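You operate a simulated robot arm through the tools that you are given. There is no shell and no other tool.

The job below is to be done with a simulated two-armed robot. You get a single attempt, and the scene is never put back.

TASK
Switch to manual, test the lamps, then run the lift down and up.

Only the result counts: the job must be done as asked and must still hold three seconds after the hand-in. Knocking over, shifting, dropping, spilling or breaking anything else fails it.

THE ROBOT
Two 7-joint arms with two-finger parallel grippers on one trunk that stands fixed in place. Base frame: the origin is at the foot of the trunk, x ahead of it, y to its left, z up. Units: mm, degrees, N and s.
The left shoulder is at [60, 147, 480], the right one opposite. With the tool pointing down near the work surface each hand reaches from about 100 to 720 mm from the base axis, measured 20 degrees to its own side. Payload 3.43 kg a hand.
Tool frame (each hand has its own): the origin (TCP) lies between the finger pads and is the grasp point; the fingertips stand 30 mm ahead of it; z points along the fingers, y is the line along which they close. Largest opening 94 mm; finger width 28, thickness 10; the body of the gripper, 50 by 96 mm, starts 55 mm behind the TCP.
Orientation is that of the tool frame in the base frame, as a unit quaternion [w, x, y, z]. With the fingers straight down and closing along the base's y, the tool's x points along the base's -x, its y along +y and its z along -z.

THE INTERFACE
- The arms move only by the tool move_arm. It takes "left_plan", "right_plan" or both (then of equal length, played together; a hand with none holds still); each is a list of rows, each a list of 3 entries, a list of its own where there are three numbers: the shift along the tool's x, y, z in units of 40 mm (1.0 is 40 mm), then the turn, a rotation vector about the tool's x, y, z in units of 6 degrees (1.0 is 6 degrees), then the finger opening in mm, from 0 to 94. In form: [[[dx, dy, dz], [rx, ry, rz], jaw], ...]. A call has 1 to 20 rows; each row shifts and turns the commanded pose from where the row before left it, along the tool's axes as they then stand. A call with a number of a shift or a turn outside -1 to 1 is refused whole. Each row takes 0.2 s and may step no farther than 50 mm and 8.6 degrees from the row before; otherwise, or with a gripper value out of range, the whole call is refused. A pose out of reach is approached as far as the arm can. The call stops where the force on the tool passes 40 N (or 10 N more than at its start, if that is more) or the arm is blocked; 0.2 s more then pass. Each finger travels about 72 mm/s and halts on what it meets, pressing with about 27 N; the grip force reading is that of the motor and also rises with nothing between the fingers. The clock runs only during rows and for 0.2 s after the last one: add rows that do not move to give the fingers time. The reply holds the time, the measured pose of the TCP, the force on the tool along the base axes, the opening and the grip force, in the units named above and with some noise, with the torque about the TCP (base axes, N m) and any sound that the robot's microphone picked up, and new pictures: "views" is both (left out), scene, wrist or none (wrist: the cameras of the hands that moved).
- Cameras (640 x 400 px; columns grow to the right, rows downward): "scene" is now at [58.4, -11.2, 1118.4]; the picture's right is [-0.13, -0.99, 0.00], its down [-0.53, 0.07, -0.84] and it looks along [0.84, -0.11, -0.54] (base axes); focal length 317 px, centre (320, 200). "left" rides on the left gripper at [76, -14, -102] in its tool frame; the picture's right is [0.18, 0.98, 0.00], its down [-0.75, 0.14, -0.64] and it looks along [-0.63, 0.12, 0.77] (tool axes); focal length 243 px, centre (320, 200). "right" rides on the right gripper at [76, 14, -102] in its tool frame; the picture's right is [-0.18, 0.98, 0.00], its down [-0.75, -0.14, -0.64] and it looks along [-0.63, -0.12, 0.77] (tool axes); focal length 243 px, centre (320, 200). There is no depth. A picture from a camera that has moved, and an enlarged one, comes with that camera's place and axes in the base frame and with its lens.
- slide_trunk(by): slides the trunk up (or, below 0, down) by that many mm; the arms and the scene camera ride with it, the base frame stays. It gives what a move gives, with no picture.
- turn_head(pan, tilt): turns the head with the scene camera to pan (to the left, within 86 degrees either way) and tilt (down, from -29 to 69), counted from straight ahead of the robot. It gives what a move gives, and a new picture of the scene camera.
- close_up(camera, box): a new picture of the part [left, top, right, bottom] of that camera's present view, enlarged. No time passes.
- hand_in(): hands the job in; it is judged then, once.

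Places have to be worked out from the pictures, the camera data and where the tool is seen. Open the grippers and draw the arms clear of the work before you hand the job in, unless the task says otherwise.

The tools are called as a command line: name --argument value ..., lists and objects as JSON in quotes. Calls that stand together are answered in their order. move_arm: Moves the arms, as the interface text tells. Its arguments: {"type":"object","properties":{"left_plan":{"type":"array"},"right_plan":{"type":"array"},"views":{"type":"string","enum":["both","scene","wrist","none"]}},"required":[]} The other tools are called the same way: slide_trunk (by) slides the trunk up or down; turn_head (pan, tilt) turns the head that bears the scene camera; close_up (camera, box) takes an enlarged picture of a part of a camera's view; hand_in () hands the job in.

At the start:

```text
time_s: 0.0
left_tool_pos: [376.0, 59.3, 909.9]
left_tool_rot: [-0.001, 0.0, 1.0, 0.0]
left_force: [-0.5, -0.3, -0.5]
left_torque: [0.01, 0.02, -0.01]
left_finger_gap: 94.0
left_grasp_force: 0.1
right_tool_pos: [381.9, -291.2, 909.5]
right_tool_rot: [0.0, 0.0, 1.0, 0.002]
right_force: [-0.6, 0.2, -0.3]
right_torque: [-0.01, -0.02, 0.0]
right_finger_gap: 93.9
right_grasp_force: 0.0
trunk travel left (down, up): [-187.0, 63.0]
head pan, tilt: [-7.4, 32.5]
```

scene: 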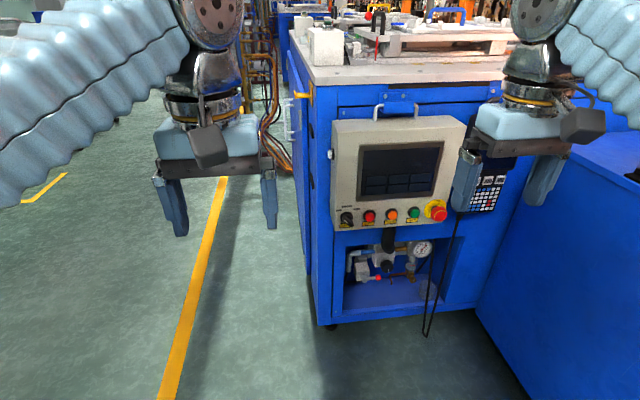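
right: 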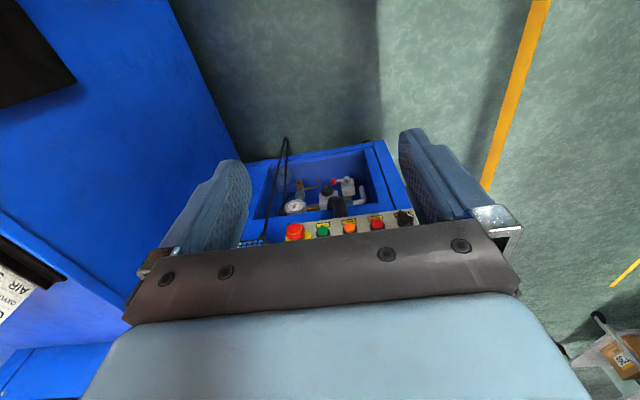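
left: 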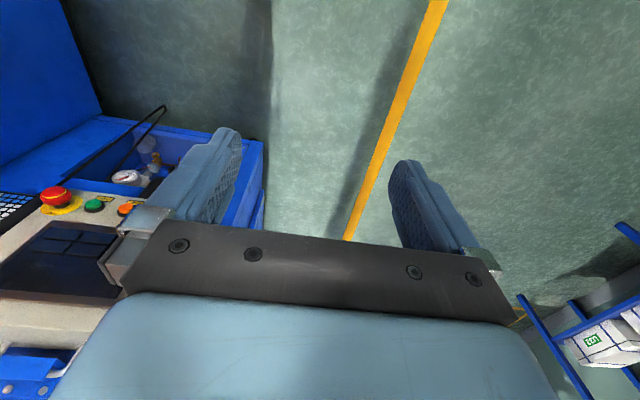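

The panel has a selector, several buttons and an emergency stop. I take enlarged pictures to read the labels.

close_up --camera "scene" --box '[325, 190, 465, 240]'

close_up --camera "scene" --box '[325, 100, 525, 225]'

close_up --camera "scene" --box '[335, 225, 455, 315]'

```text
4.57 times, centred on (395, 215) of scene
camera zoom: at [58.4, -11.2, 1118.4], right [-0.13, -0.99, 0.0], down [-0.53, 0.07, -0.84], along [0.84, -0.11, -0.54], focal length 1448 px, centre (-23, 131)
```

zoom: 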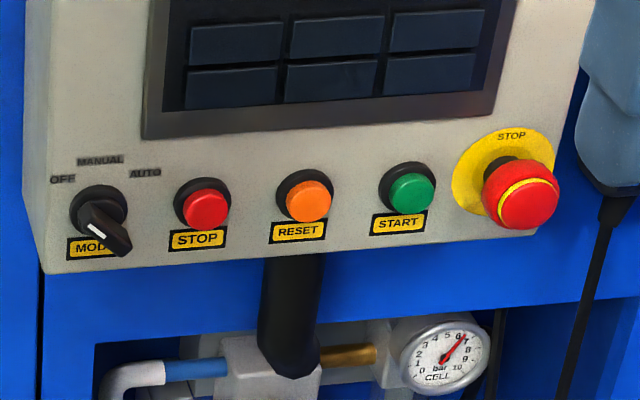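

```text
3.20 times, centred on (425, 162) of scene
camera zoom: at [58.4, -11.2, 1118.4], right [-0.13, -0.99, 0.0], down [-0.53, 0.07, -0.84], along [0.84, -0.11, -0.54], focal length 1014 px, centre (-16, 320)
```

zoom: 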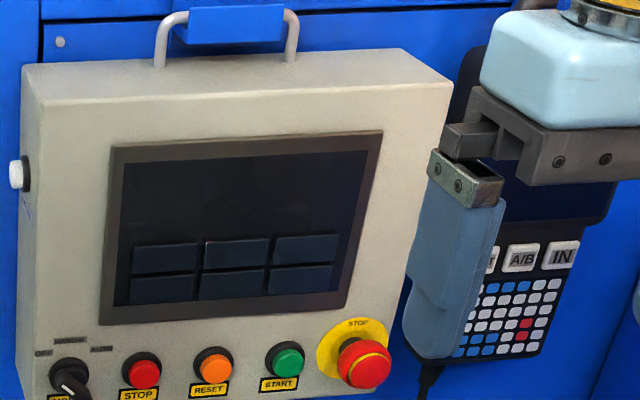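

```text
4.44 times, centred on (395, 270) of scene
camera zoom: at [58.4, -11.2, 1118.4], right [-0.13, -0.99, 0.0], down [-0.53, 0.07, -0.84], along [0.84, -0.11, -0.54], focal length 1408 px, centre (-13, -111)
```

zoom: 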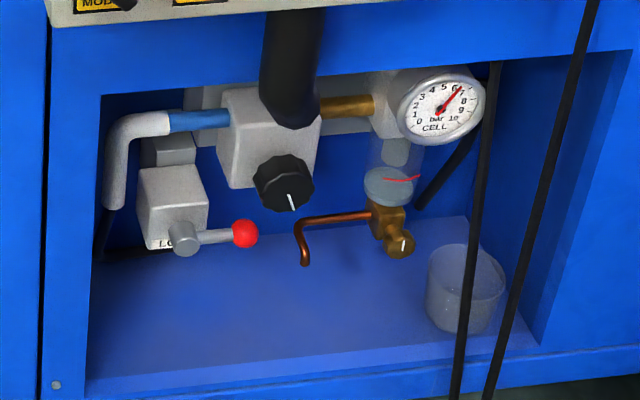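

The panel has OFF/MANUAL/AUTO on the mode knob and a dark screen with six keys. I enlarge further to see the knob's pointer, the screen keys and the white thing on the panel's side.

close_up --camera "scene" --box '[332, 200, 372, 225]'

close_up --camera "scene" --box '[352, 138, 448, 198]'

close_up --camera "scene" --box '[320, 140, 352, 160]'

close_up --camera "scene" --box '[280, 0, 600, 200]'

```text
16.00 times, centred on (352, 212) of scene
camera zoom: at [58.4, -11.2, 1118.4], right [-0.13, -0.99, 0.0], down [-0.53, 0.07, -0.84], along [0.84, -0.11, -0.54], focal length 5070 px, centre (-192, 0)
```

zoom: 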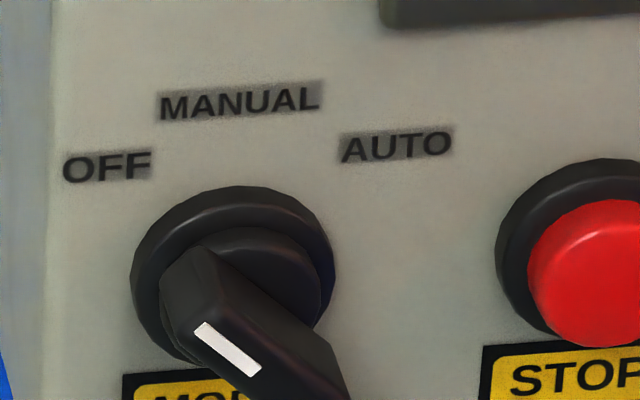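

```text
6.67 times, centred on (400, 168) of scene
camera zoom: at [58.4, -11.2, 1118.4], right [-0.13, -0.99, 0.0], down [-0.53, 0.07, -0.84], along [0.84, -0.11, -0.54], focal length 2112 px, centre (-213, 413)
```

zoom: 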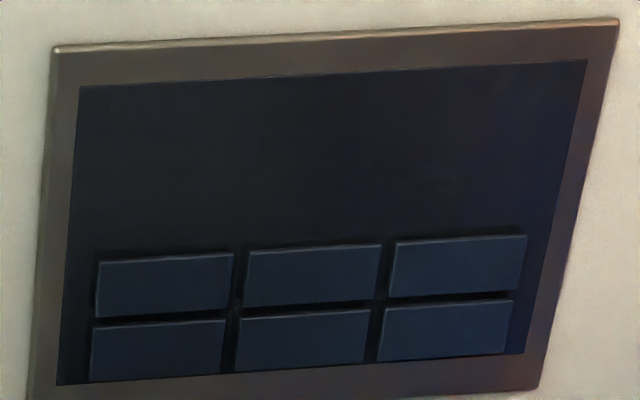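

```text
16.00 times, centred on (336, 150) of scene
camera zoom: at [58.4, -11.2, 1118.4], right [-0.13, -0.99, 0.0], down [-0.53, 0.07, -0.84], along [0.84, -0.11, -0.54], focal length 5070 px, centre (64, 1000)
```

zoom: 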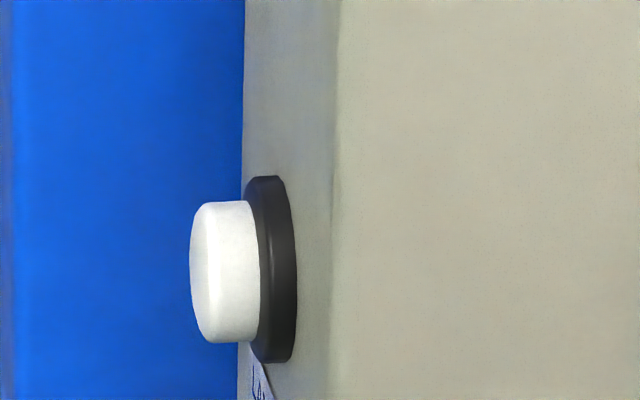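

```text
2.00 times, centred on (440, 100) of scene
camera zoom: at [58.4, -11.2, 1118.4], right [-0.13, -0.99, 0.0], down [-0.53, 0.07, -0.84], along [0.84, -0.11, -0.54], focal length 634 px, centre (80, 400)
```

zoom: 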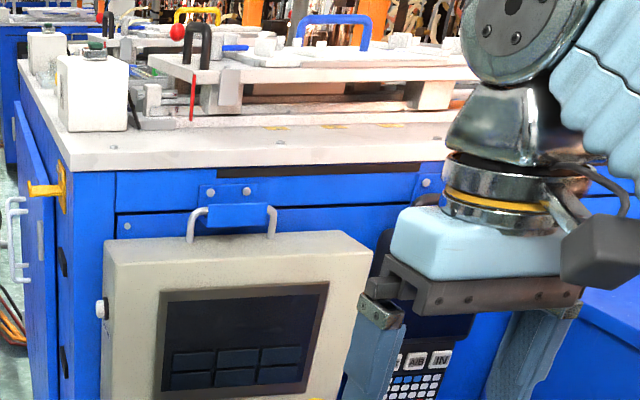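

The lever points upper-left, at OFF, so the screen is off; there is also a labelled white pushbutton on the panel's left side. I bring the left hand forward and turn it to look at that side of the box.

move_arm --left_plan '[[[-1, 0, 0.5], [0, 0, 0], 94], [[-1, 0, 0.5], [0, 0, 0], 94], [[-1, 0, 0.5], [0, 0, 0], 94], [[-1, 0, 0.5], [0, 0, 0], 60], [[0, 0, 0], [1, 0, 0], 30], [[0, 0, 0], [1, 0, 0], 0], [[0, 0, 0], [1, 0, 0], 0], [[0, 0, 0], [1, 0, 0], 0], [[0, 0, 0], [1, 0, 0], 0], [[0, 0, 0], [1, 0, 0], 0], [[0, 0, 0], [1, 0, 0], 0], [[0, 0, 0], [1, 0, 0], 0], [[0, 0, 0], [1, 0, 0], 0], [[0, 0, 0], [1, 0, 0], 0], [[0, 0, 0], [1, 0, 0], 0], [[0, 0, 0], [1, 0, 0], 0], [[0, 0, 0], [1, 0, 0], 0], [[0, 0, 0], [1, 0, 0], 0], [[0, 0, 0], [1, 0, 0], 0], [[0, 0, 0], [0, 0, 0], 0]]'

```text
time_s: 4.2
left_tool_pos: [537.0, 58.6, 829.0]
left_tool_rot: [-0.001, 0.0, -0.707, 0.708]
left_force: [0.1, 0.1, 0.9]
left_torque: [-0.01, -0.02, 0.0]
left_finger_gap: 0.2
left_grasp_force: 27.3
right_tool_pos: [382.2, -291.7, 910.1]
right_tool_rot: [0.0, 0.0, 1.0, 0.002]
right_force: [0.4, -0.2, 0.2]
right_torque: [0.02, -0.01, 0.0]
right_finger_gap: 94.0
right_grasp_force: 0.1
trunk travel left (down, up): [-187.0, 63.0]
head pan, tilt: [-7.4, 32.5]
camera scene: at [58.5, -11.1, 1118.4], right [-0.13, -0.99, 0.0], down [-0.53, 0.07, -0.84], along [0.84, -0.11, -0.54], focal length 317 px, centre (320, 200)
camera left: at [460.4, 161.0, 844.4], right [-0.18, 0.0, -0.98], down [0.75, 0.64, -0.14], along [0.63, -0.77, -0.12], focal length 243 px, centre (320, 200)
```

scene: 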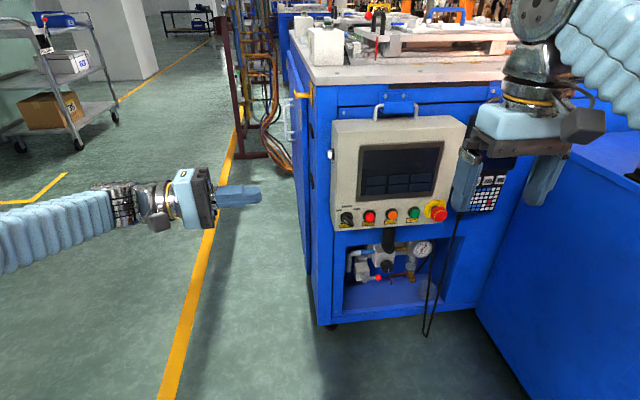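
left: 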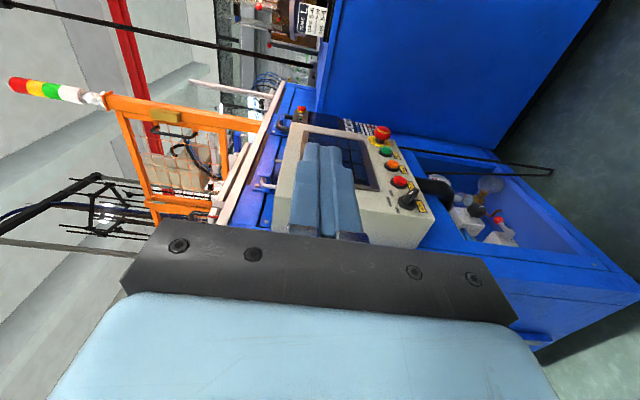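

The white button is hidden behind the fingers. I raise the hand and move it a little forward to bring the side label into view.

move_arm --left_plan '[[[-0.7, -1, 0], [0, 0, 0], 0], [[-0.7, -1, 0], [0, 0, 0], 0], [[-0.7, -1, 0], [0, 0, 0], 0], [[-0.5, 0, 0], [0, 0, 0], 0]]' --views "wrist"

```text
time_s: 5.2
left_tool_pos: [641.1, 59.4, 946.9]
left_tool_rot: [-0.001, -0.001, 0.708, -0.706]
left_force: [-0.3, -0.8, 1.1]
left_torque: [0.0, -0.01, 0.02]
left_finger_gap: 0.0
left_grasp_force: 27.0
right_tool_pos: [381.9, -291.5, 909.8]
right_tool_rot: [0.0, 0.0, 1.0, 0.001]
right_force: [-0.3, 1.0, -0.6]
right_torque: [0.0, -0.03, 0.0]
right_finger_gap: 93.9
right_grasp_force: 0.1
trunk travel left (down, up): [-187.0, 63.0]
head pan, tilt: [-7.4, 32.5]
camera left: at [563.7, 161.4, 963.0], right [-0.19, 0.0, -0.98], down [0.75, 0.64, -0.14], along [0.63, -0.77, -0.12], focal length 243 px, centre (320, 200)
```

left: 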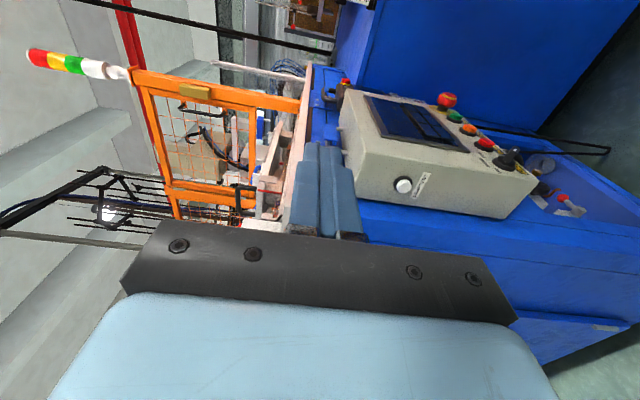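

The white button is visible now; I enlarge it, the lift region and the panel.

close_up --camera "left" --box '[390, 165, 454, 205]'

close_up --camera "left" --box '[340, 80, 580, 230]'

close_up --camera "left" --box '[20, 40, 340, 240]'

```text
10.00 times, centred on (422, 185) of left
camera zoom: at [563.7, 161.4, 963.0], right [-0.19, 0.0, -0.98], down [0.75, 0.64, -0.14], along [0.63, -0.77, -0.12], focal length 2426 px, centre (-700, 350)
```

zoom: 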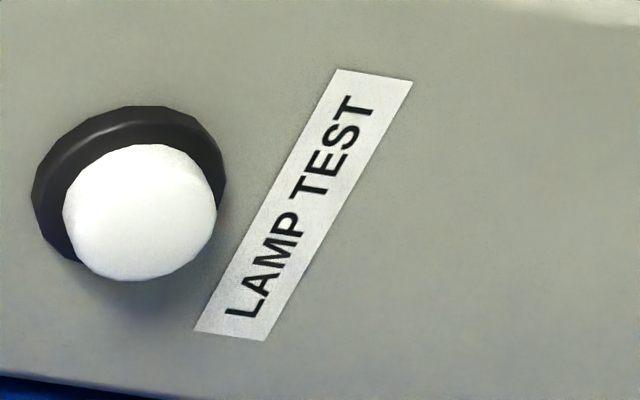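

```text
2.67 times, centred on (460, 155) of left
camera zoom: at [563.7, 161.4, 963.0], right [-0.19, 0.0, -0.98], down [0.75, 0.64, -0.14], along [0.63, -0.77, -0.12], focal length 647 px, centre (-53, 320)
```

zoom: 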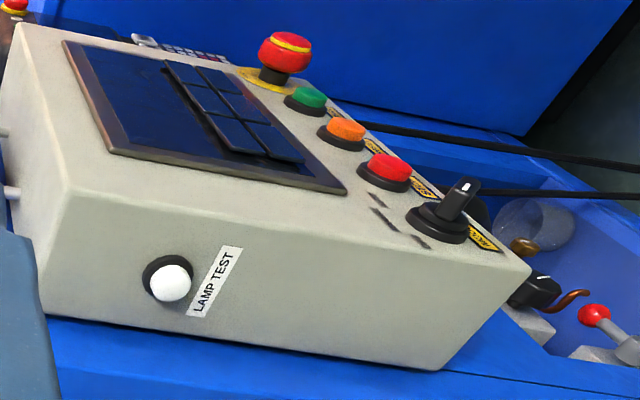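

```text
2.00 times, centred on (180, 140) of left
camera zoom: at [563.7, 161.4, 963.0], right [-0.19, 0.0, -0.98], down [0.75, 0.64, -0.14], along [0.63, -0.77, -0.12], focal length 485 px, centre (600, 320)
```

zoom: 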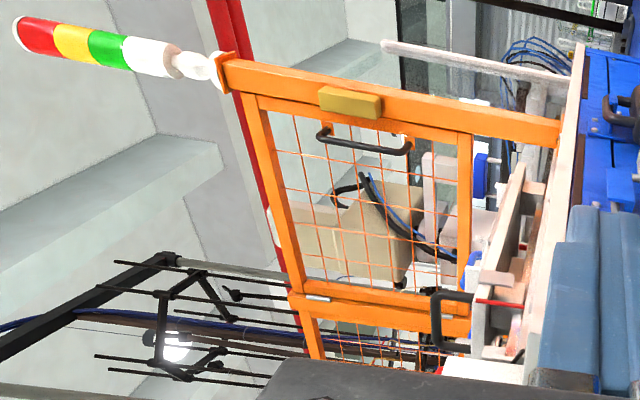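

The side button is LAMP TEST, and the panel front works out as a vertical plane at x≈706 facing straight at the robot, with the knob axis near (y −163, z 647). I bring the right hand in front of it and start pitching its fingers forward.

move_arm --right_plan '[[[-0.57, 0.457, 0.536], [0, 0, 0], 94], [[-0.57, 0.457, 0.536], [0, 0, 0], 94], [[-0.57, 0.457, 0.536], [0, 0, 0], 94], [[-0.57, 0.457, 0.536], [0, 0, 0], 80], [[-0.57, 0.457, 0.536], [0, 0, 0], 60], [[-0.57, 0.457, 0.536], [0, 0, 0], 40], [[-0.57, 0.457, 0.536], [0, 0, 0], 40], [[0, 0, 0], [0, -1, 0], 40], [[0, 0, 0], [0, -1, 0], 40], [[0, 0, 0], [0, -1, 0], 40], [[0, 0, 0], [0, -1, 0], 40], [[0, 0, 0], [0, -1, 0], 40], [[0, 0, 0], [0, -1, 0], 40], [[0, 0, 0], [0, -1, 0], 40], [[0, 0, 0], [0, -1, 0], 40], [[0, 0, 0], [0, -1, 0], 40], [[0, 0, 0], [0, -1, 0], 40], [[0, 0, 0], [0, -1, 0], 40], [[0, 0, 0], [0, -1, 0], 40], [[0, 0, 0], [0, -1, 0], 40]]'

close_up --camera "scene" --box '[332, 205, 372, 230]'

```text
time_s: 9.4
left_tool_pos: [640.6, 59.2, 948.9]
left_tool_rot: [-0.002, 0.001, -0.707, 0.707]
left_force: [-0.8, -0.3, -0.7]
left_torque: [0.01, 0.0, 0.01]
left_finger_gap: 0.1
left_grasp_force: 27.1
right_tool_pos: [540.4, -164.4, 759.4]
right_tool_rot: [0.63, 0.0, 0.777, 0.0]
right_force: [-0.2, -0.5, -0.4]
right_torque: [-0.01, 0.01, 0.03]
right_finger_gap: 39.9
right_grasp_force: 0.1
trunk travel left (down, up): [-187.0, 63.0]
head pan, tilt: [-7.4, 32.5]
camera scene: at [58.4, -11.1, 1118.4], right [-0.13, -0.99, 0.0], down [-0.53, 0.07, -0.84], along [0.84, -0.11, -0.54], focal length 317 px, centre (320, 200)
camera right: at [425.5, -150.1, 706.8], right [0.04, 0.98, 0.18], down [-0.47, -0.14, 0.87], along [0.88, -0.12, 0.46], focal length 243 px, centre (320, 200)
```

scene: 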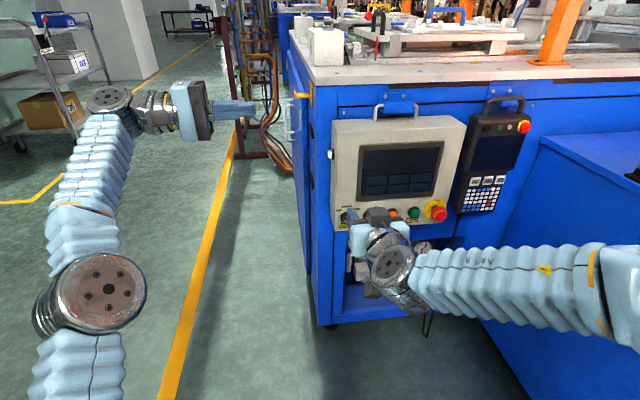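
right: 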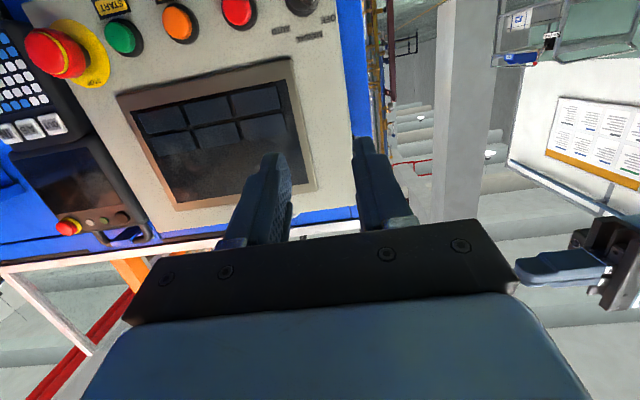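

```text
16.00 times, centred on (352, 218) of scene
camera zoom: at [58.4, -11.1, 1118.4], right [-0.13, -0.99, 0.0], down [-0.53, 0.07, -0.84], along [0.84, -0.11, -0.54], focal length 5070 px, centre (-192, -80)
```

zoom: 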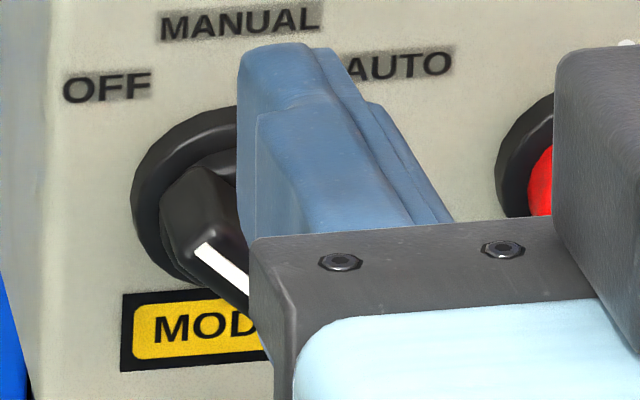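

The hand pitches fine. I finish the pitch to 90° and lower it to knob height, staying at x≈540, then look at the knob from the wrist.

move_arm --right_plan '[[[0, 0, 0], [0, -1, 0], 40], [[0, 0, 0], [0, -1, 0], 40], [[0.94, 0, 0], [0, 0, 0], 40], [[0.94, 0, 0], [0, 0, 0], 40], [[0.94, 0, 0], [0, 0, 0], 40]]' --views "both"

close_up --camera "right" --box '[220, 80, 420, 205]'

```text
time_s: 10.6
left_tool_pos: [637.7, 60.5, 950.8]
left_tool_rot: [-0.002, -0.001, -0.707, 0.708]
left_force: [-0.6, 1.5, 0.7]
left_torque: [0.06, 0.0, 0.02]
left_finger_gap: 0.1
left_grasp_force: 27.0
right_tool_pos: [542.1, -160.0, 693.6]
right_tool_rot: [0.706, 0.0, 0.708, -0.003]
right_force: [-0.8, 1.0, 0.0]
right_torque: [0.02, 0.1, -0.07]
right_finger_gap: 39.9
right_grasp_force: 0.1
right hand out of reach, approached as far as the arm can: row 4, 5
trunk travel left (down, up): [-187.0, 63.0]
head pan, tilt: [-7.4, 32.5]
camera scene: at [56.7, -10.8, 1118.8], right [-0.13, -0.99, 0.0], down [-0.53, 0.07, -0.84], along [0.84, -0.11, -0.54], focal length 317 px, centre (320, 200)
camera right: at [438.9, -146.3, 618.9], right [0.0, 0.98, 0.18], down [-0.64, -0.14, 0.76], along [0.77, -0.12, 0.63], focal length 243 px, centre (320, 200)
```

scene: 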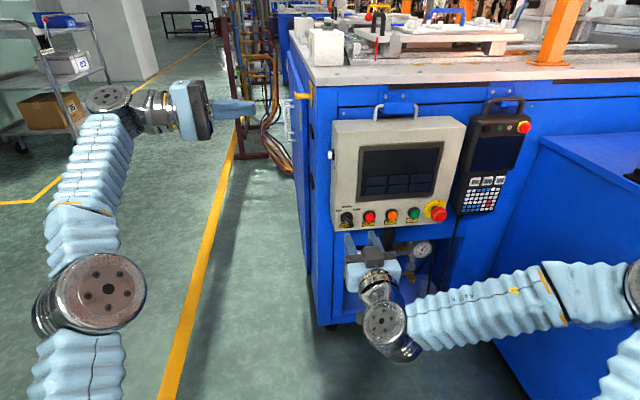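
right: 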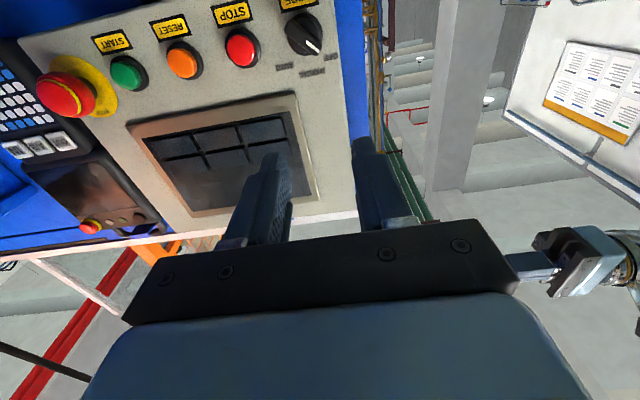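

```text
3.20 times, centred on (320, 142) of right
camera zoom: at [438.9, -146.3, 618.9], right [0.0, 0.98, 0.18], down [-0.64, -0.14, 0.76], along [0.77, -0.12, 0.63], focal length 776 px, centre (320, 384)
```

zoom: 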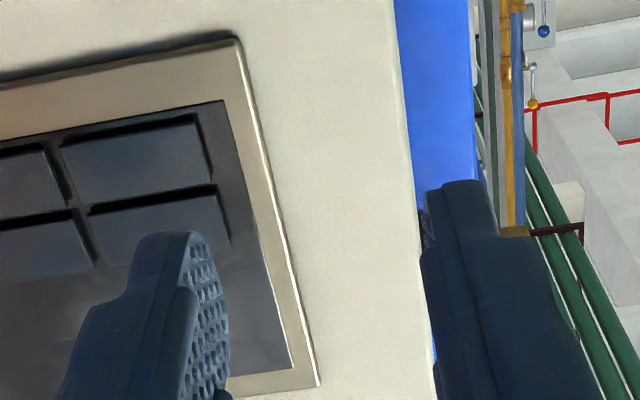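

The arm stops at z≈694 in this posture, so the shoulders are too high for the knob row. I slide the trunk down 100 mm; nothing lies below either hand.

slide_trunk --by -100

```text
time_s: 11.9
left_tool_pos: [640.6, 59.1, 849.3]
left_tool_rot: [0.0, -0.001, 0.707, -0.707]
left_force: [-0.8, -0.1, 0.1]
left_torque: [-0.01, -0.01, 0.0]
left_finger_gap: 0.0
left_grasp_force: 27.4
right_tool_pos: [544.3, -159.5, 593.9]
right_tool_rot: [0.706, 0.002, 0.708, -0.001]
right_force: [-0.2, 0.3, -0.4]
right_torque: [0.02, -0.04, -0.02]
right_finger_gap: 39.8
right_grasp_force: 0.1
trunk travel left (down, up): [-87.0, 163.0]
head pan, tilt: [-7.4, 32.5]
```

The trunk moved fully. I raise the right hand to z≈647 and look at the knob from the wrist camera.

move_arm --right_plan '[[[-0.66, 0, 0], [0, 0, 0], 40], [[-0.66, 0, 0], [0, 0, 0], 40], [[0, 0, 0], [0, 0, 0], 40]]' --views "both"

close_up --camera "right" --box '[240, 50, 400, 150]'

close_up --camera "scene" --box '[325, 130, 405, 180]'

```text
time_s: 12.7
left_tool_pos: [640.9, 58.0, 848.5]
left_tool_rot: [0.0, 0.0, -0.707, 0.707]
left_force: [-1.1, 0.4, -0.1]
left_torque: [-0.01, 0.0, -0.02]
left_finger_gap: 0.0
left_grasp_force: 27.0
right_tool_pos: [542.5, -160.1, 645.5]
right_tool_rot: [0.706, 0.001, 0.708, 0.0]
right_force: [0.1, -0.4, 0.1]
right_torque: [0.01, -0.01, -0.02]
right_finger_gap: 39.9
right_grasp_force: 0.0
trunk travel left (down, up): [-87.0, 163.0]
head pan, tilt: [-7.4, 32.5]
camera scene: at [58.5, -11.2, 1018.4], right [-0.13, -0.99, 0.0], down [-0.53, 0.07, -0.84], along [0.84, -0.11, -0.54], focal length 317 px, centre (320, 200)
camera right: at [439.6, -146.7, 570.9], right [0.0, 0.98, 0.19], down [-0.64, -0.14, 0.76], along [0.77, -0.12, 0.63], focal length 243 px, centre (320, 200)
```

scene: 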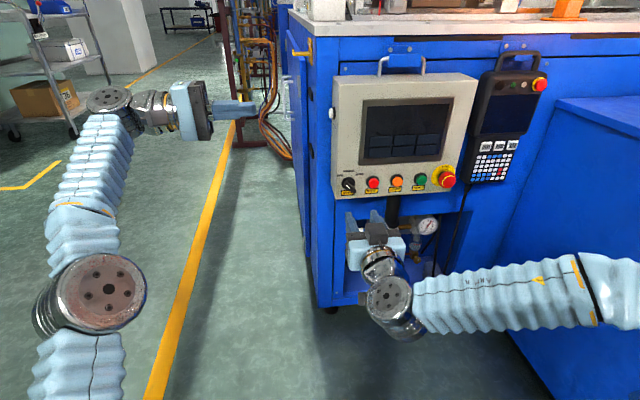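
right: 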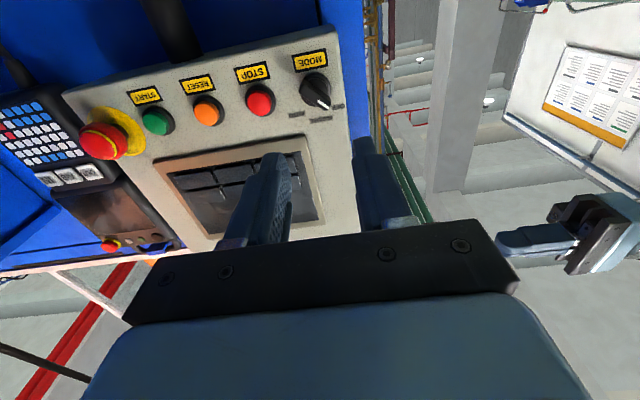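

```text
4.00 times, centred on (320, 100) of right
camera zoom: at [439.6, -146.7, 570.9], right [0.0, 0.98, 0.19], down [-0.64, -0.14, 0.76], along [0.77, -0.12, 0.63], focal length 970 px, centre (320, 600)
```

zoom: 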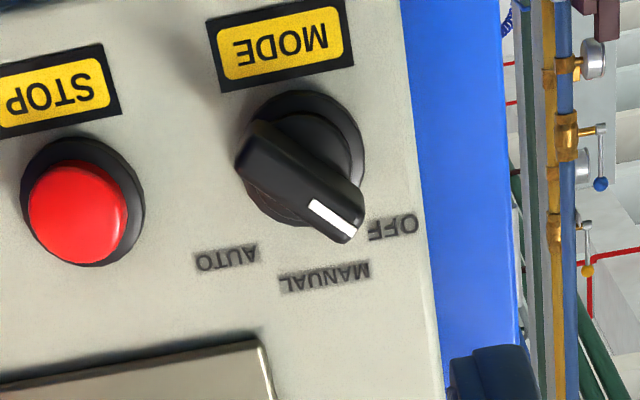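

```text
8.00 times, centred on (365, 155) of scene
camera zoom: at [58.5, -11.2, 1018.4], right [-0.13, -0.99, 0.0], down [-0.53, 0.07, -0.84], along [0.84, -0.11, -0.54], focal length 2535 px, centre (-40, 560)
```

zoom: 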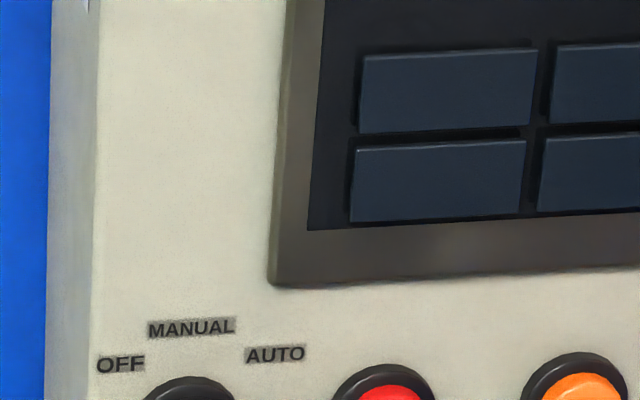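

The pointer is at OFF, tilted 45° up-left, with the lever centred near (y −164, z 640). I check this against the scene camera's present view.

close_up --camera "scene" --box '[328, 170, 376, 200]'

close_up --camera "scene" --box '[330, 80, 490, 200]'

```text
13.33 times, centred on (352, 185) of scene
camera zoom: at [58.5, -11.2, 1018.4], right [-0.13, -0.99, 0.0], down [-0.53, 0.07, -0.84], along [0.84, -0.11, -0.54], focal length 4225 px, centre (-107, 400)
```

zoom: 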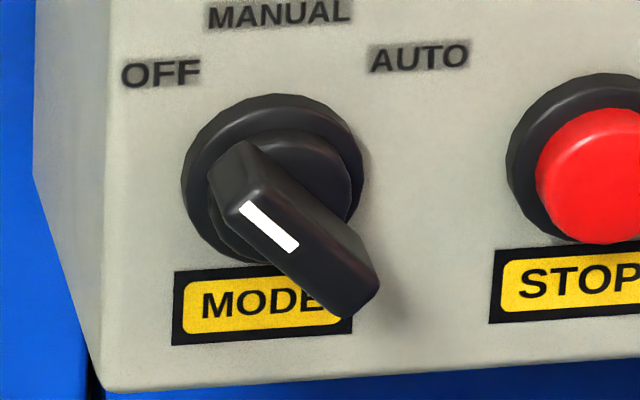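

```text
3.33 times, centred on (410, 140) of scene
camera zoom: at [58.5, -11.2, 1018.4], right [-0.13, -0.99, 0.0], down [-0.53, 0.07, -0.84], along [0.84, -0.11, -0.54], focal length 1056 px, centre (20, 400)
```

zoom: 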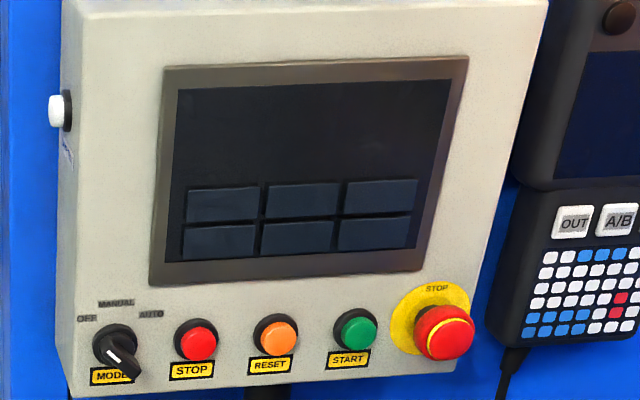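

Scene and wrist estimates agree to a few mm: knob axis about (y −164, z 642), lever front at x≈677. I centre on it, roll the jaws −45° so they close across the lever, and advance to x≈600 for a check.

move_arm --right_plan '[[[0.09, -0.1, 0.5], [0, 0, 0], 40], [[0, 0, 0.5], [0, 0, -1], 40], [[0, 0, 0.4], [0, 0, -1], 40], [[0, 0, 0], [0, 0, -1], 40], [[0, 0, 0], [0, 0, -1], 40], [[0, 0, 0], [0, 0, -1], 40], [[0, 0, 0], [0, 0, -1], 40], [[0, 0, 0], [0, 0, -1], 40], [[0, 0, 0], [0, 0, -0.5], 40], [[0, 0, 0], [0, 0, 0], 40]]' --views "both"

close_up --camera "right" --box '[240, 50, 400, 150]'

close_up --camera "scene" --box '[328, 170, 376, 200]'

```text
time_s: 14.9
left_tool_pos: [639.5, 58.5, 847.8]
left_tool_rot: [-0.002, 0.0, -0.707, 0.707]
left_force: [-0.2, 0.0, -0.3]
left_torque: [0.0, -0.03, 0.01]
left_finger_gap: 0.3
left_grasp_force: 27.2
right_tool_pos: [598.3, -164.5, 643.1]
right_tool_rot: [0.652, -0.27, 0.655, -0.271]
right_force: [0.8, 0.5, 0.4]
right_torque: [0.06, 0.05, 0.01]
right_finger_gap: 39.8
right_grasp_force: 0.0
trunk travel left (down, up): [-87.0, 163.0]
head pan, tilt: [-7.4, 32.5]
camera scene: at [58.5, -11.2, 1018.4], right [-0.13, -0.99, 0.0], down [-0.53, 0.07, -0.84], along [0.84, -0.11, -0.54], focal length 317 px, centre (320, 200)
camera right: at [495.8, -209.2, 579.7], right [0.0, 0.83, -0.56], down [-0.64, 0.43, 0.64], along [0.77, 0.36, 0.53], focal length 243 px, centre (320, 200)
```

scene: 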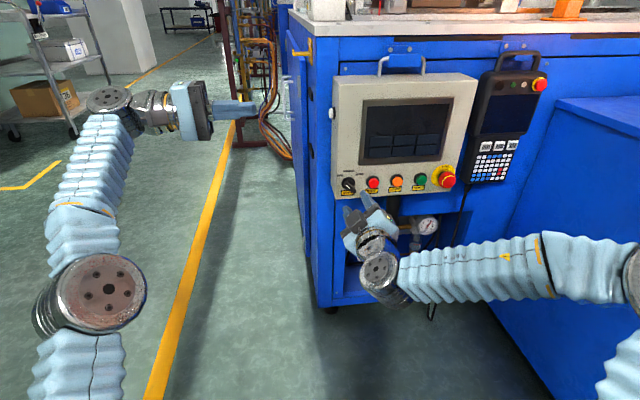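
right: 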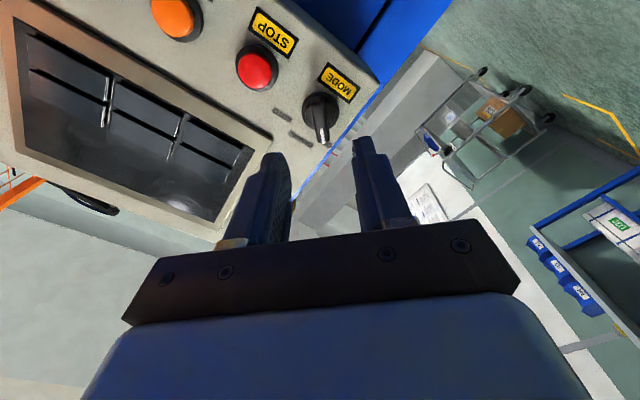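

```text
4.00 times, centred on (320, 100) of right
camera zoom: at [495.8, -209.2, 579.7], right [0.0, 0.83, -0.56], down [-0.64, 0.43, 0.64], along [0.77, 0.36, 0.53], focal length 970 px, centre (320, 600)
```

zoom: 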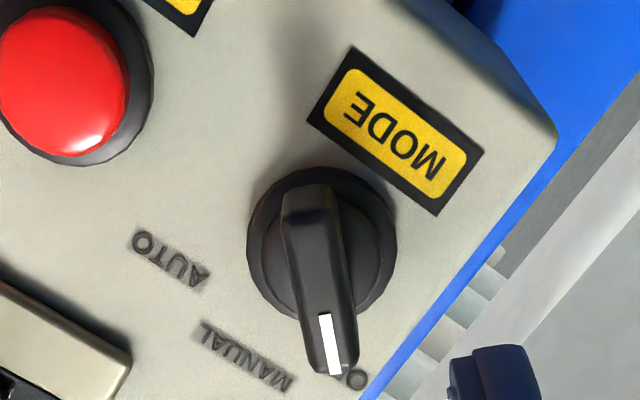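

```text
13.33 times, centred on (352, 185) of scene
camera zoom: at [58.5, -11.2, 1018.4], right [-0.13, -0.99, 0.0], down [-0.53, 0.07, -0.84], along [0.84, -0.11, -0.54], focal length 4225 px, centre (-107, 400)
```

zoom: 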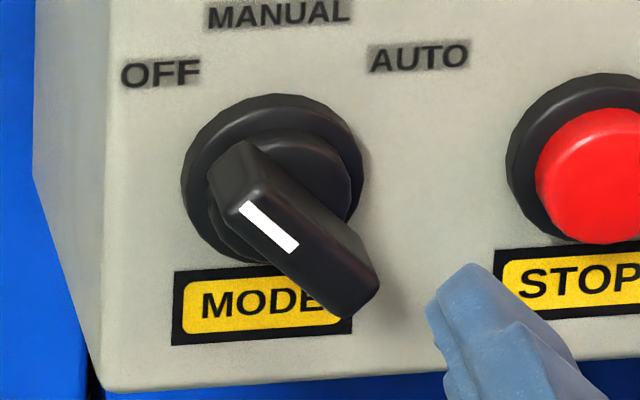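

The lever lies squarely along the jaws' mid-plane and centred across it. I shift 3 mm along the lever and advance so the tips reach x≈692, then check before closing.

move_arm --right_plan '[[[0.08, 0, 0.4], [0, 0, 0], 40], [[0, 0, 0.4], [0, 0, 0], 40], [[0, 0, 0.4], [0, 0, 0], 40], [[0, 0, 0.39], [0, 0, 0], 40], [[0, 0, 0], [0, 0, 0], 40]]' --views "both"

close_up --camera "right" --box '[240, 80, 400, 180]'

close_up --camera "scene" --box '[328, 170, 376, 200]'

```text
time_s: 16.1
left_tool_pos: [640.5, 58.6, 848.4]
left_tool_rot: [0.0, 0.0, -0.707, 0.707]
left_force: [-0.4, -0.6, 0.5]
left_torque: [-0.02, -0.04, 0.03]
left_finger_gap: 0.0
left_grasp_force: 26.9
right_tool_pos: [662.5, -166.2, 641.2]
right_tool_rot: [0.652, -0.269, 0.655, -0.272]
right_force: [-0.2, 0.4, -0.1]
right_torque: [-0.01, 0.03, 0.02]
right_finger_gap: 39.7
right_grasp_force: 0.1
trunk travel left (down, up): [-87.0, 163.0]
head pan, tilt: [-7.4, 32.5]
camera scene: at [58.5, -11.2, 1018.4], right [-0.13, -0.99, 0.0], down [-0.53, 0.07, -0.84], along [0.84, -0.11, -0.54], focal length 317 px, centre (320, 200)
camera right: at [559.4, -210.3, 577.7], right [0.0, 0.83, -0.56], down [-0.64, 0.43, 0.64], along [0.77, 0.36, 0.53], focal length 243 px, centre (320, 200)
```

scene: 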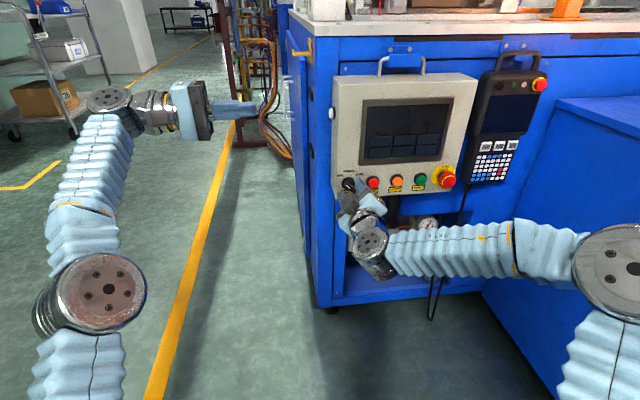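
right: 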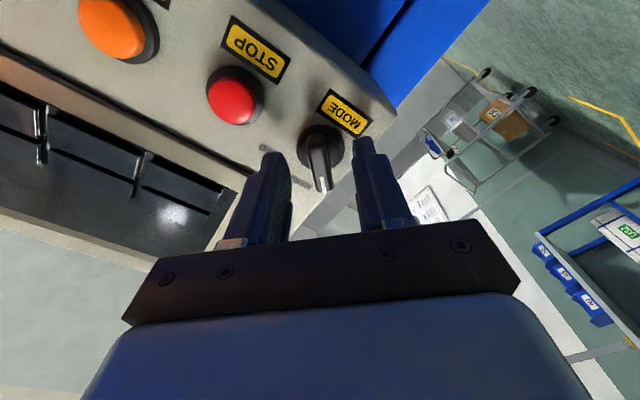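

```text
4.00 times, centred on (320, 130) of right
camera zoom: at [559.4, -210.3, 577.7], right [0.0, 0.83, -0.56], down [-0.64, 0.43, 0.64], along [0.77, 0.36, 0.53], focal length 970 px, centre (320, 480)
```

zoom: 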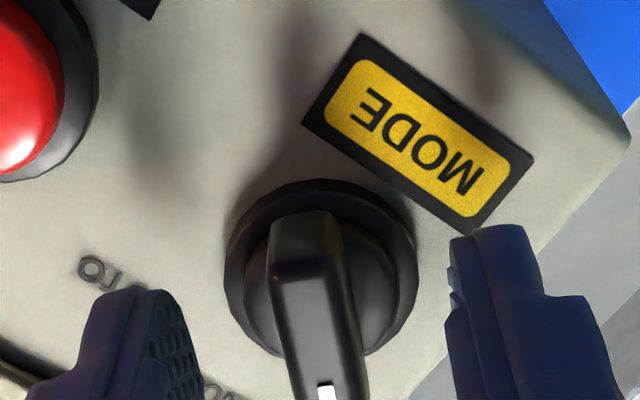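

```text
13.33 times, centred on (352, 185) of scene
camera zoom: at [58.5, -11.2, 1018.4], right [-0.13, -0.99, 0.0], down [-0.53, 0.07, -0.84], along [0.84, -0.11, -0.54], focal length 4225 px, centre (-107, 400)
```

zoom: 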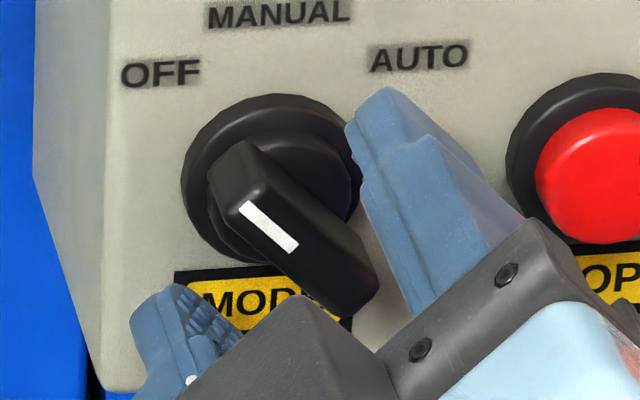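

The lever sits between the fingers. I shift 2 mm more along it and close the jaws.

move_arm --right_plan '[[[0.06, 0, 0], [0, 0, 0], 25], [[0, 0, 0], [0, 0, 0], 0], [[0, 0, 0], [0, 0, 0], 0]]' --views "wrist"

close_up --camera "scene" --box '[328, 170, 376, 200]'

```text
time_s: 16.9
left_tool_pos: [640.5, 58.2, 849.2]
left_tool_rot: [0.0, 0.0, 0.707, -0.707]
left_force: [0.4, 0.2, 0.3]
left_torque: [0.0, -0.03, -0.02]
left_finger_gap: 0.0
left_grasp_force: 26.8
right_tool_pos: [662.1, -167.9, 639.5]
right_tool_rot: [0.652, -0.269, 0.655, -0.271]
right_force: [2.4, -2.0, 1.4]
right_torque: [0.01, 0.03, -0.05]
right_finger_gap: 10.7
right_grasp_force: 44.6
trunk travel left (down, up): [-87.0, 163.0]
head pan, tilt: [-7.4, 32.5]
camera right: at [559.4, -212.1, 575.9], right [0.0, 0.83, -0.56], down [-0.64, 0.43, 0.63], along [0.77, 0.36, 0.53], focal length 243 px, centre (320, 200)
```

right: 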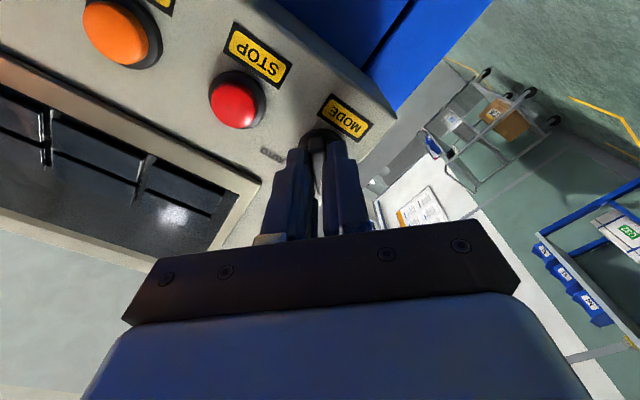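

```text
13.33 times, centred on (352, 185) of scene
camera zoom: at [58.5, -11.2, 1018.4], right [-0.13, -0.99, 0.0], down [-0.53, 0.07, -0.84], along [0.84, -0.11, -0.54], focal length 4225 px, centre (-107, 400)
```

zoom: 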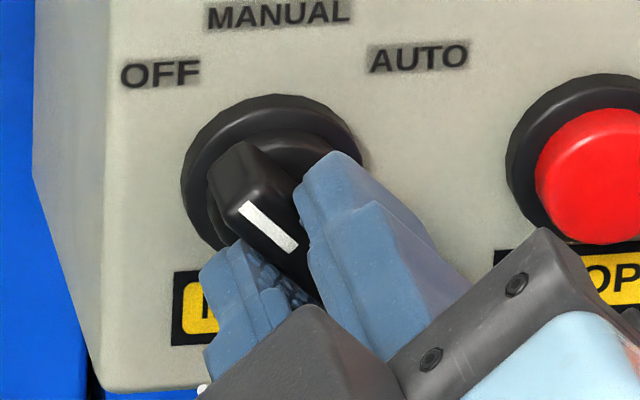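

The lever is gripped (gap 10.7 mm, small side force). I turn it clockwise 45° towards MANUAL.

move_arm --right_plan '[[[0, 0, 0], [0, 0, 1], 0], [[0, 0, 0], [0, 0, 1], 0], [[0, 0, 0], [0, 0, 1], 0], [[0, 0, 0], [0, 0, 1], 0], [[0, 0, 0], [0, 0, 1], 0], [[0, 0, 0], [0, 0, 1], 0], [[0, 0, 0], [0, 0, 1], 0], [[0, 0, 0], [0, 0, 0.5], 0], [[0, 0, 0], [0, 0, 0], 0]]' --views "both"

close_up --camera "scene" --box '[325, 90, 485, 200]'

close_up --camera "scene" --box '[328, 170, 376, 200]'

```text
time_s: 18.9
left_tool_pos: [639.9, 59.6, 849.1]
left_tool_rot: [0.0, 0.001, -0.707, 0.707]
left_force: [-0.4, -0.5, 0.0]
left_torque: [0.02, 0.0, -0.02]
left_finger_gap: 0.0
left_grasp_force: 27.3
right_tool_pos: [663.2, -165.1, 637.5]
right_tool_rot: [0.705, -0.001, 0.709, 0.001]
right_force: [15.8, 29.6, 0.2]
right_torque: [-0.11, 0.78, 0.56]
right_finger_gap: 11.1
right_grasp_force: 44.4
trunk travel left (down, up): [-87.0, 163.0]
head pan, tilt: [-7.4, 32.5]
camera scene: at [59.4, -9.4, 1018.4], right [-0.13, -0.99, 0.0], down [-0.53, 0.07, -0.84], along [0.84, -0.11, -0.54], focal length 317 px, centre (320, 200)
camera right: at [559.3, -152.0, 562.7], right [0.0, 0.98, 0.18], down [-0.64, -0.14, 0.76], along [0.77, -0.12, 0.63], focal length 243 px, centre (320, 200)
```

scene: 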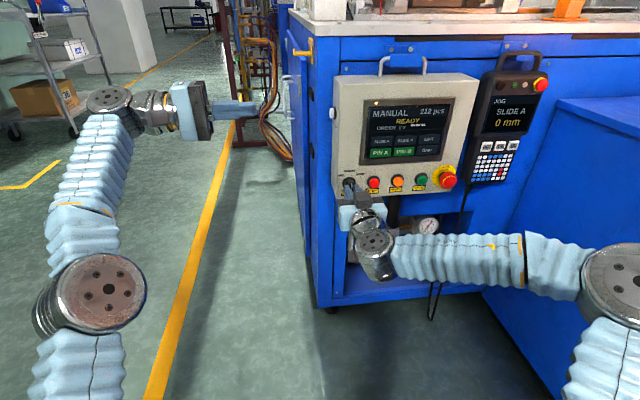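
right: 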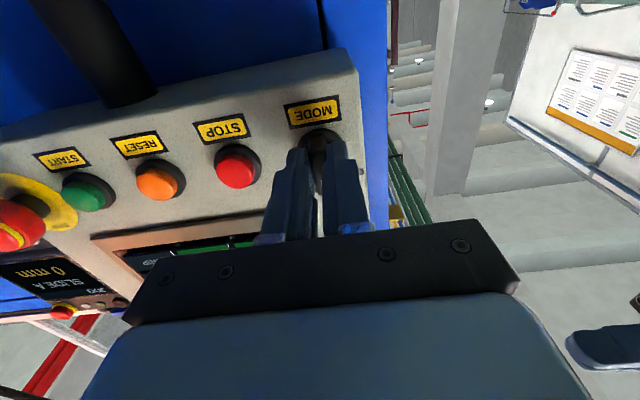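

```text
3.64 times, centred on (405, 145) of scene
camera zoom: at [59.4, -9.4, 1018.4], right [-0.13, -0.99, 0.0], down [-0.53, 0.07, -0.84], along [0.84, -0.11, -0.54], focal length 1152 px, centre (11, 400)
```

zoom: 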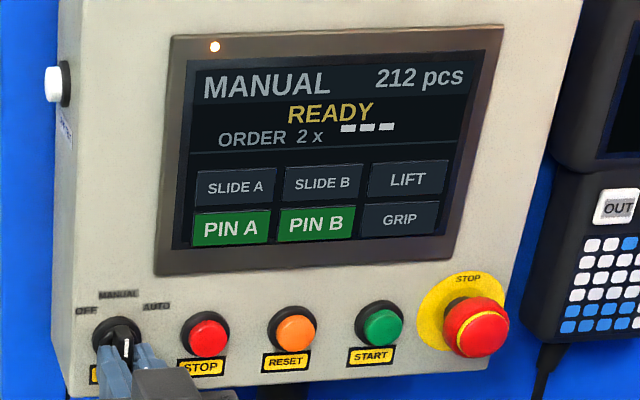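

```text
13.33 times, centred on (352, 185) of scene
camera zoom: at [59.4, -9.4, 1018.4], right [-0.13, -0.99, 0.0], down [-0.53, 0.07, -0.84], along [0.84, -0.11, -0.54], focal length 4225 px, centre (-107, 400)
```

zoom: 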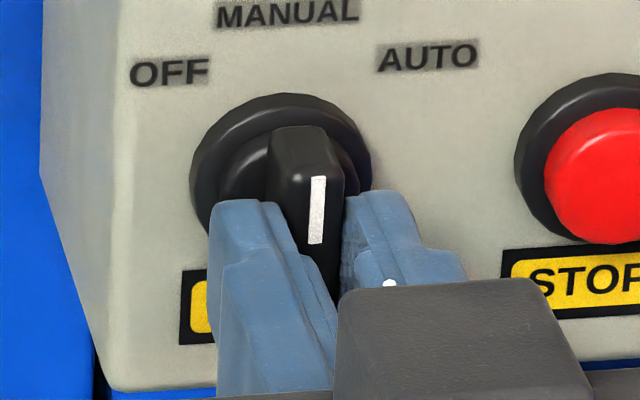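

MANUAL is selected and the screen woke up: keys SLIDE A, SLIDE B, LIFT, PIN A, PIN B, GRIP. I open the jaws and back straight out.

move_arm --right_plan '[[[0, 0, 0], [0, 0, 0], 40], [[0, 0, 0], [0, 0, 0], 40], [[0, 0, -0.5], [0, 0, 0], 40], [[0, 0, -0.8], [0, 0, 0], 40], [[0, 0, -0.9], [0, 0, 0], 40], [[0, 0, -0.9], [0, 0, 0], 0], [[0, 0, 0], [0, 0, 0], 0]]' --views "both"

close_up --camera "scene" --box '[325, 90, 485, 200]'

close_up --camera "scene" --box '[465, 60, 555, 190]'

```text
time_s: 20.5
left_tool_pos: [641.1, 58.9, 848.4]
left_tool_rot: [-0.001, 0.0, -0.707, 0.707]
left_force: [-0.4, -0.1, 0.8]
left_torque: [0.0, 0.01, 0.02]
left_finger_gap: 0.0
left_grasp_force: 27.1
right_tool_pos: [538.2, -168.6, 638.5]
right_tool_rot: [0.706, 0.001, 0.708, -0.001]
right_force: [0.3, 0.2, -0.2]
right_torque: [0.02, -0.02, -0.02]
right_finger_gap: 0.0
right_grasp_force: 27.7
trunk travel left (down, up): [-87.0, 163.0]
head pan, tilt: [-7.4, 32.5]
camera scene: at [58.5, -11.2, 1018.4], right [-0.13, -0.99, 0.0], down [-0.53, 0.07, -0.84], along [0.84, -0.11, -0.54], focal length 317 px, centre (320, 200)
camera right: at [435.2, -154.7, 563.6], right [0.0, 0.98, 0.19], down [-0.64, -0.14, 0.76], along [0.77, -0.12, 0.63], focal length 243 px, centre (320, 200)
```

scene: 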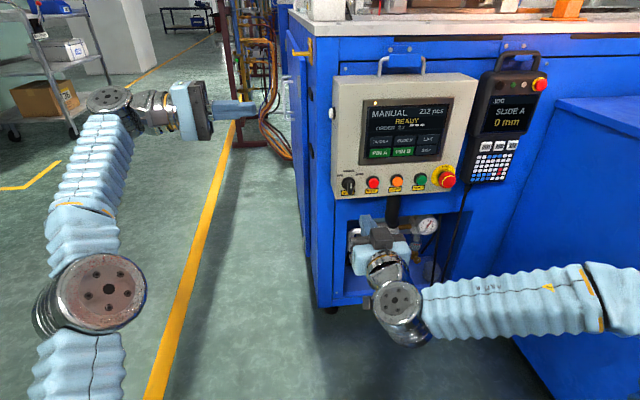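
right: 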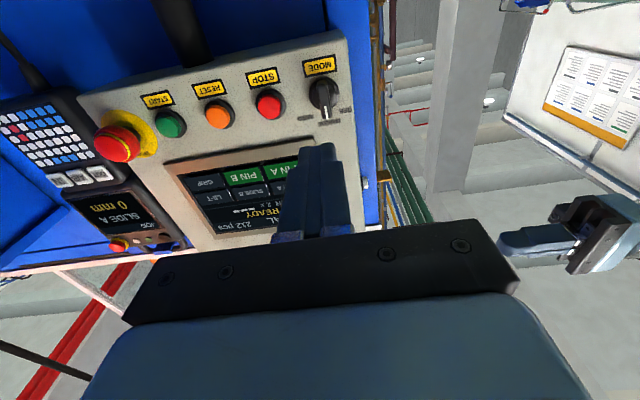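

```text
3.64 times, centred on (405, 145) of scene
camera zoom: at [58.5, -11.2, 1018.4], right [-0.13, -0.99, 0.0], down [-0.53, 0.07, -0.84], along [0.84, -0.11, -0.54], focal length 1152 px, centre (11, 400)
```

zoom: 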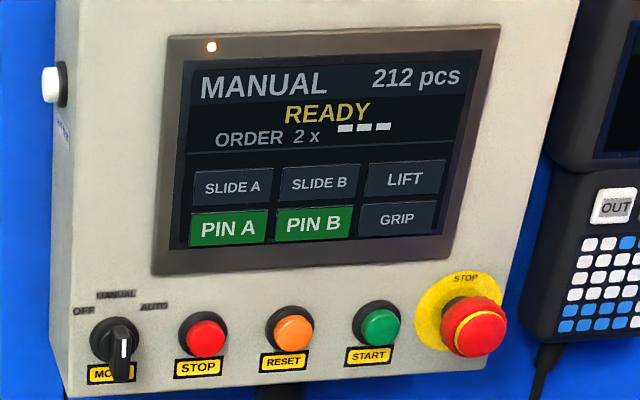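

```text
3.08 times, centred on (510, 125) of scene
camera zoom: at [58.5, -11.2, 1018.4], right [-0.13, -0.99, 0.0], down [-0.53, 0.07, -0.84], along [0.84, -0.11, -0.54], focal length 975 px, centre (-265, 431)
```

zoom: 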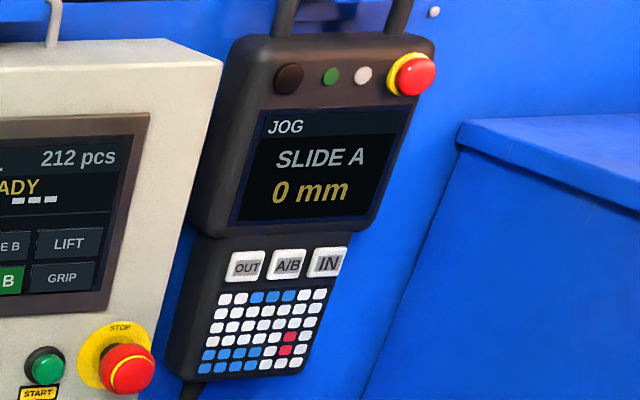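

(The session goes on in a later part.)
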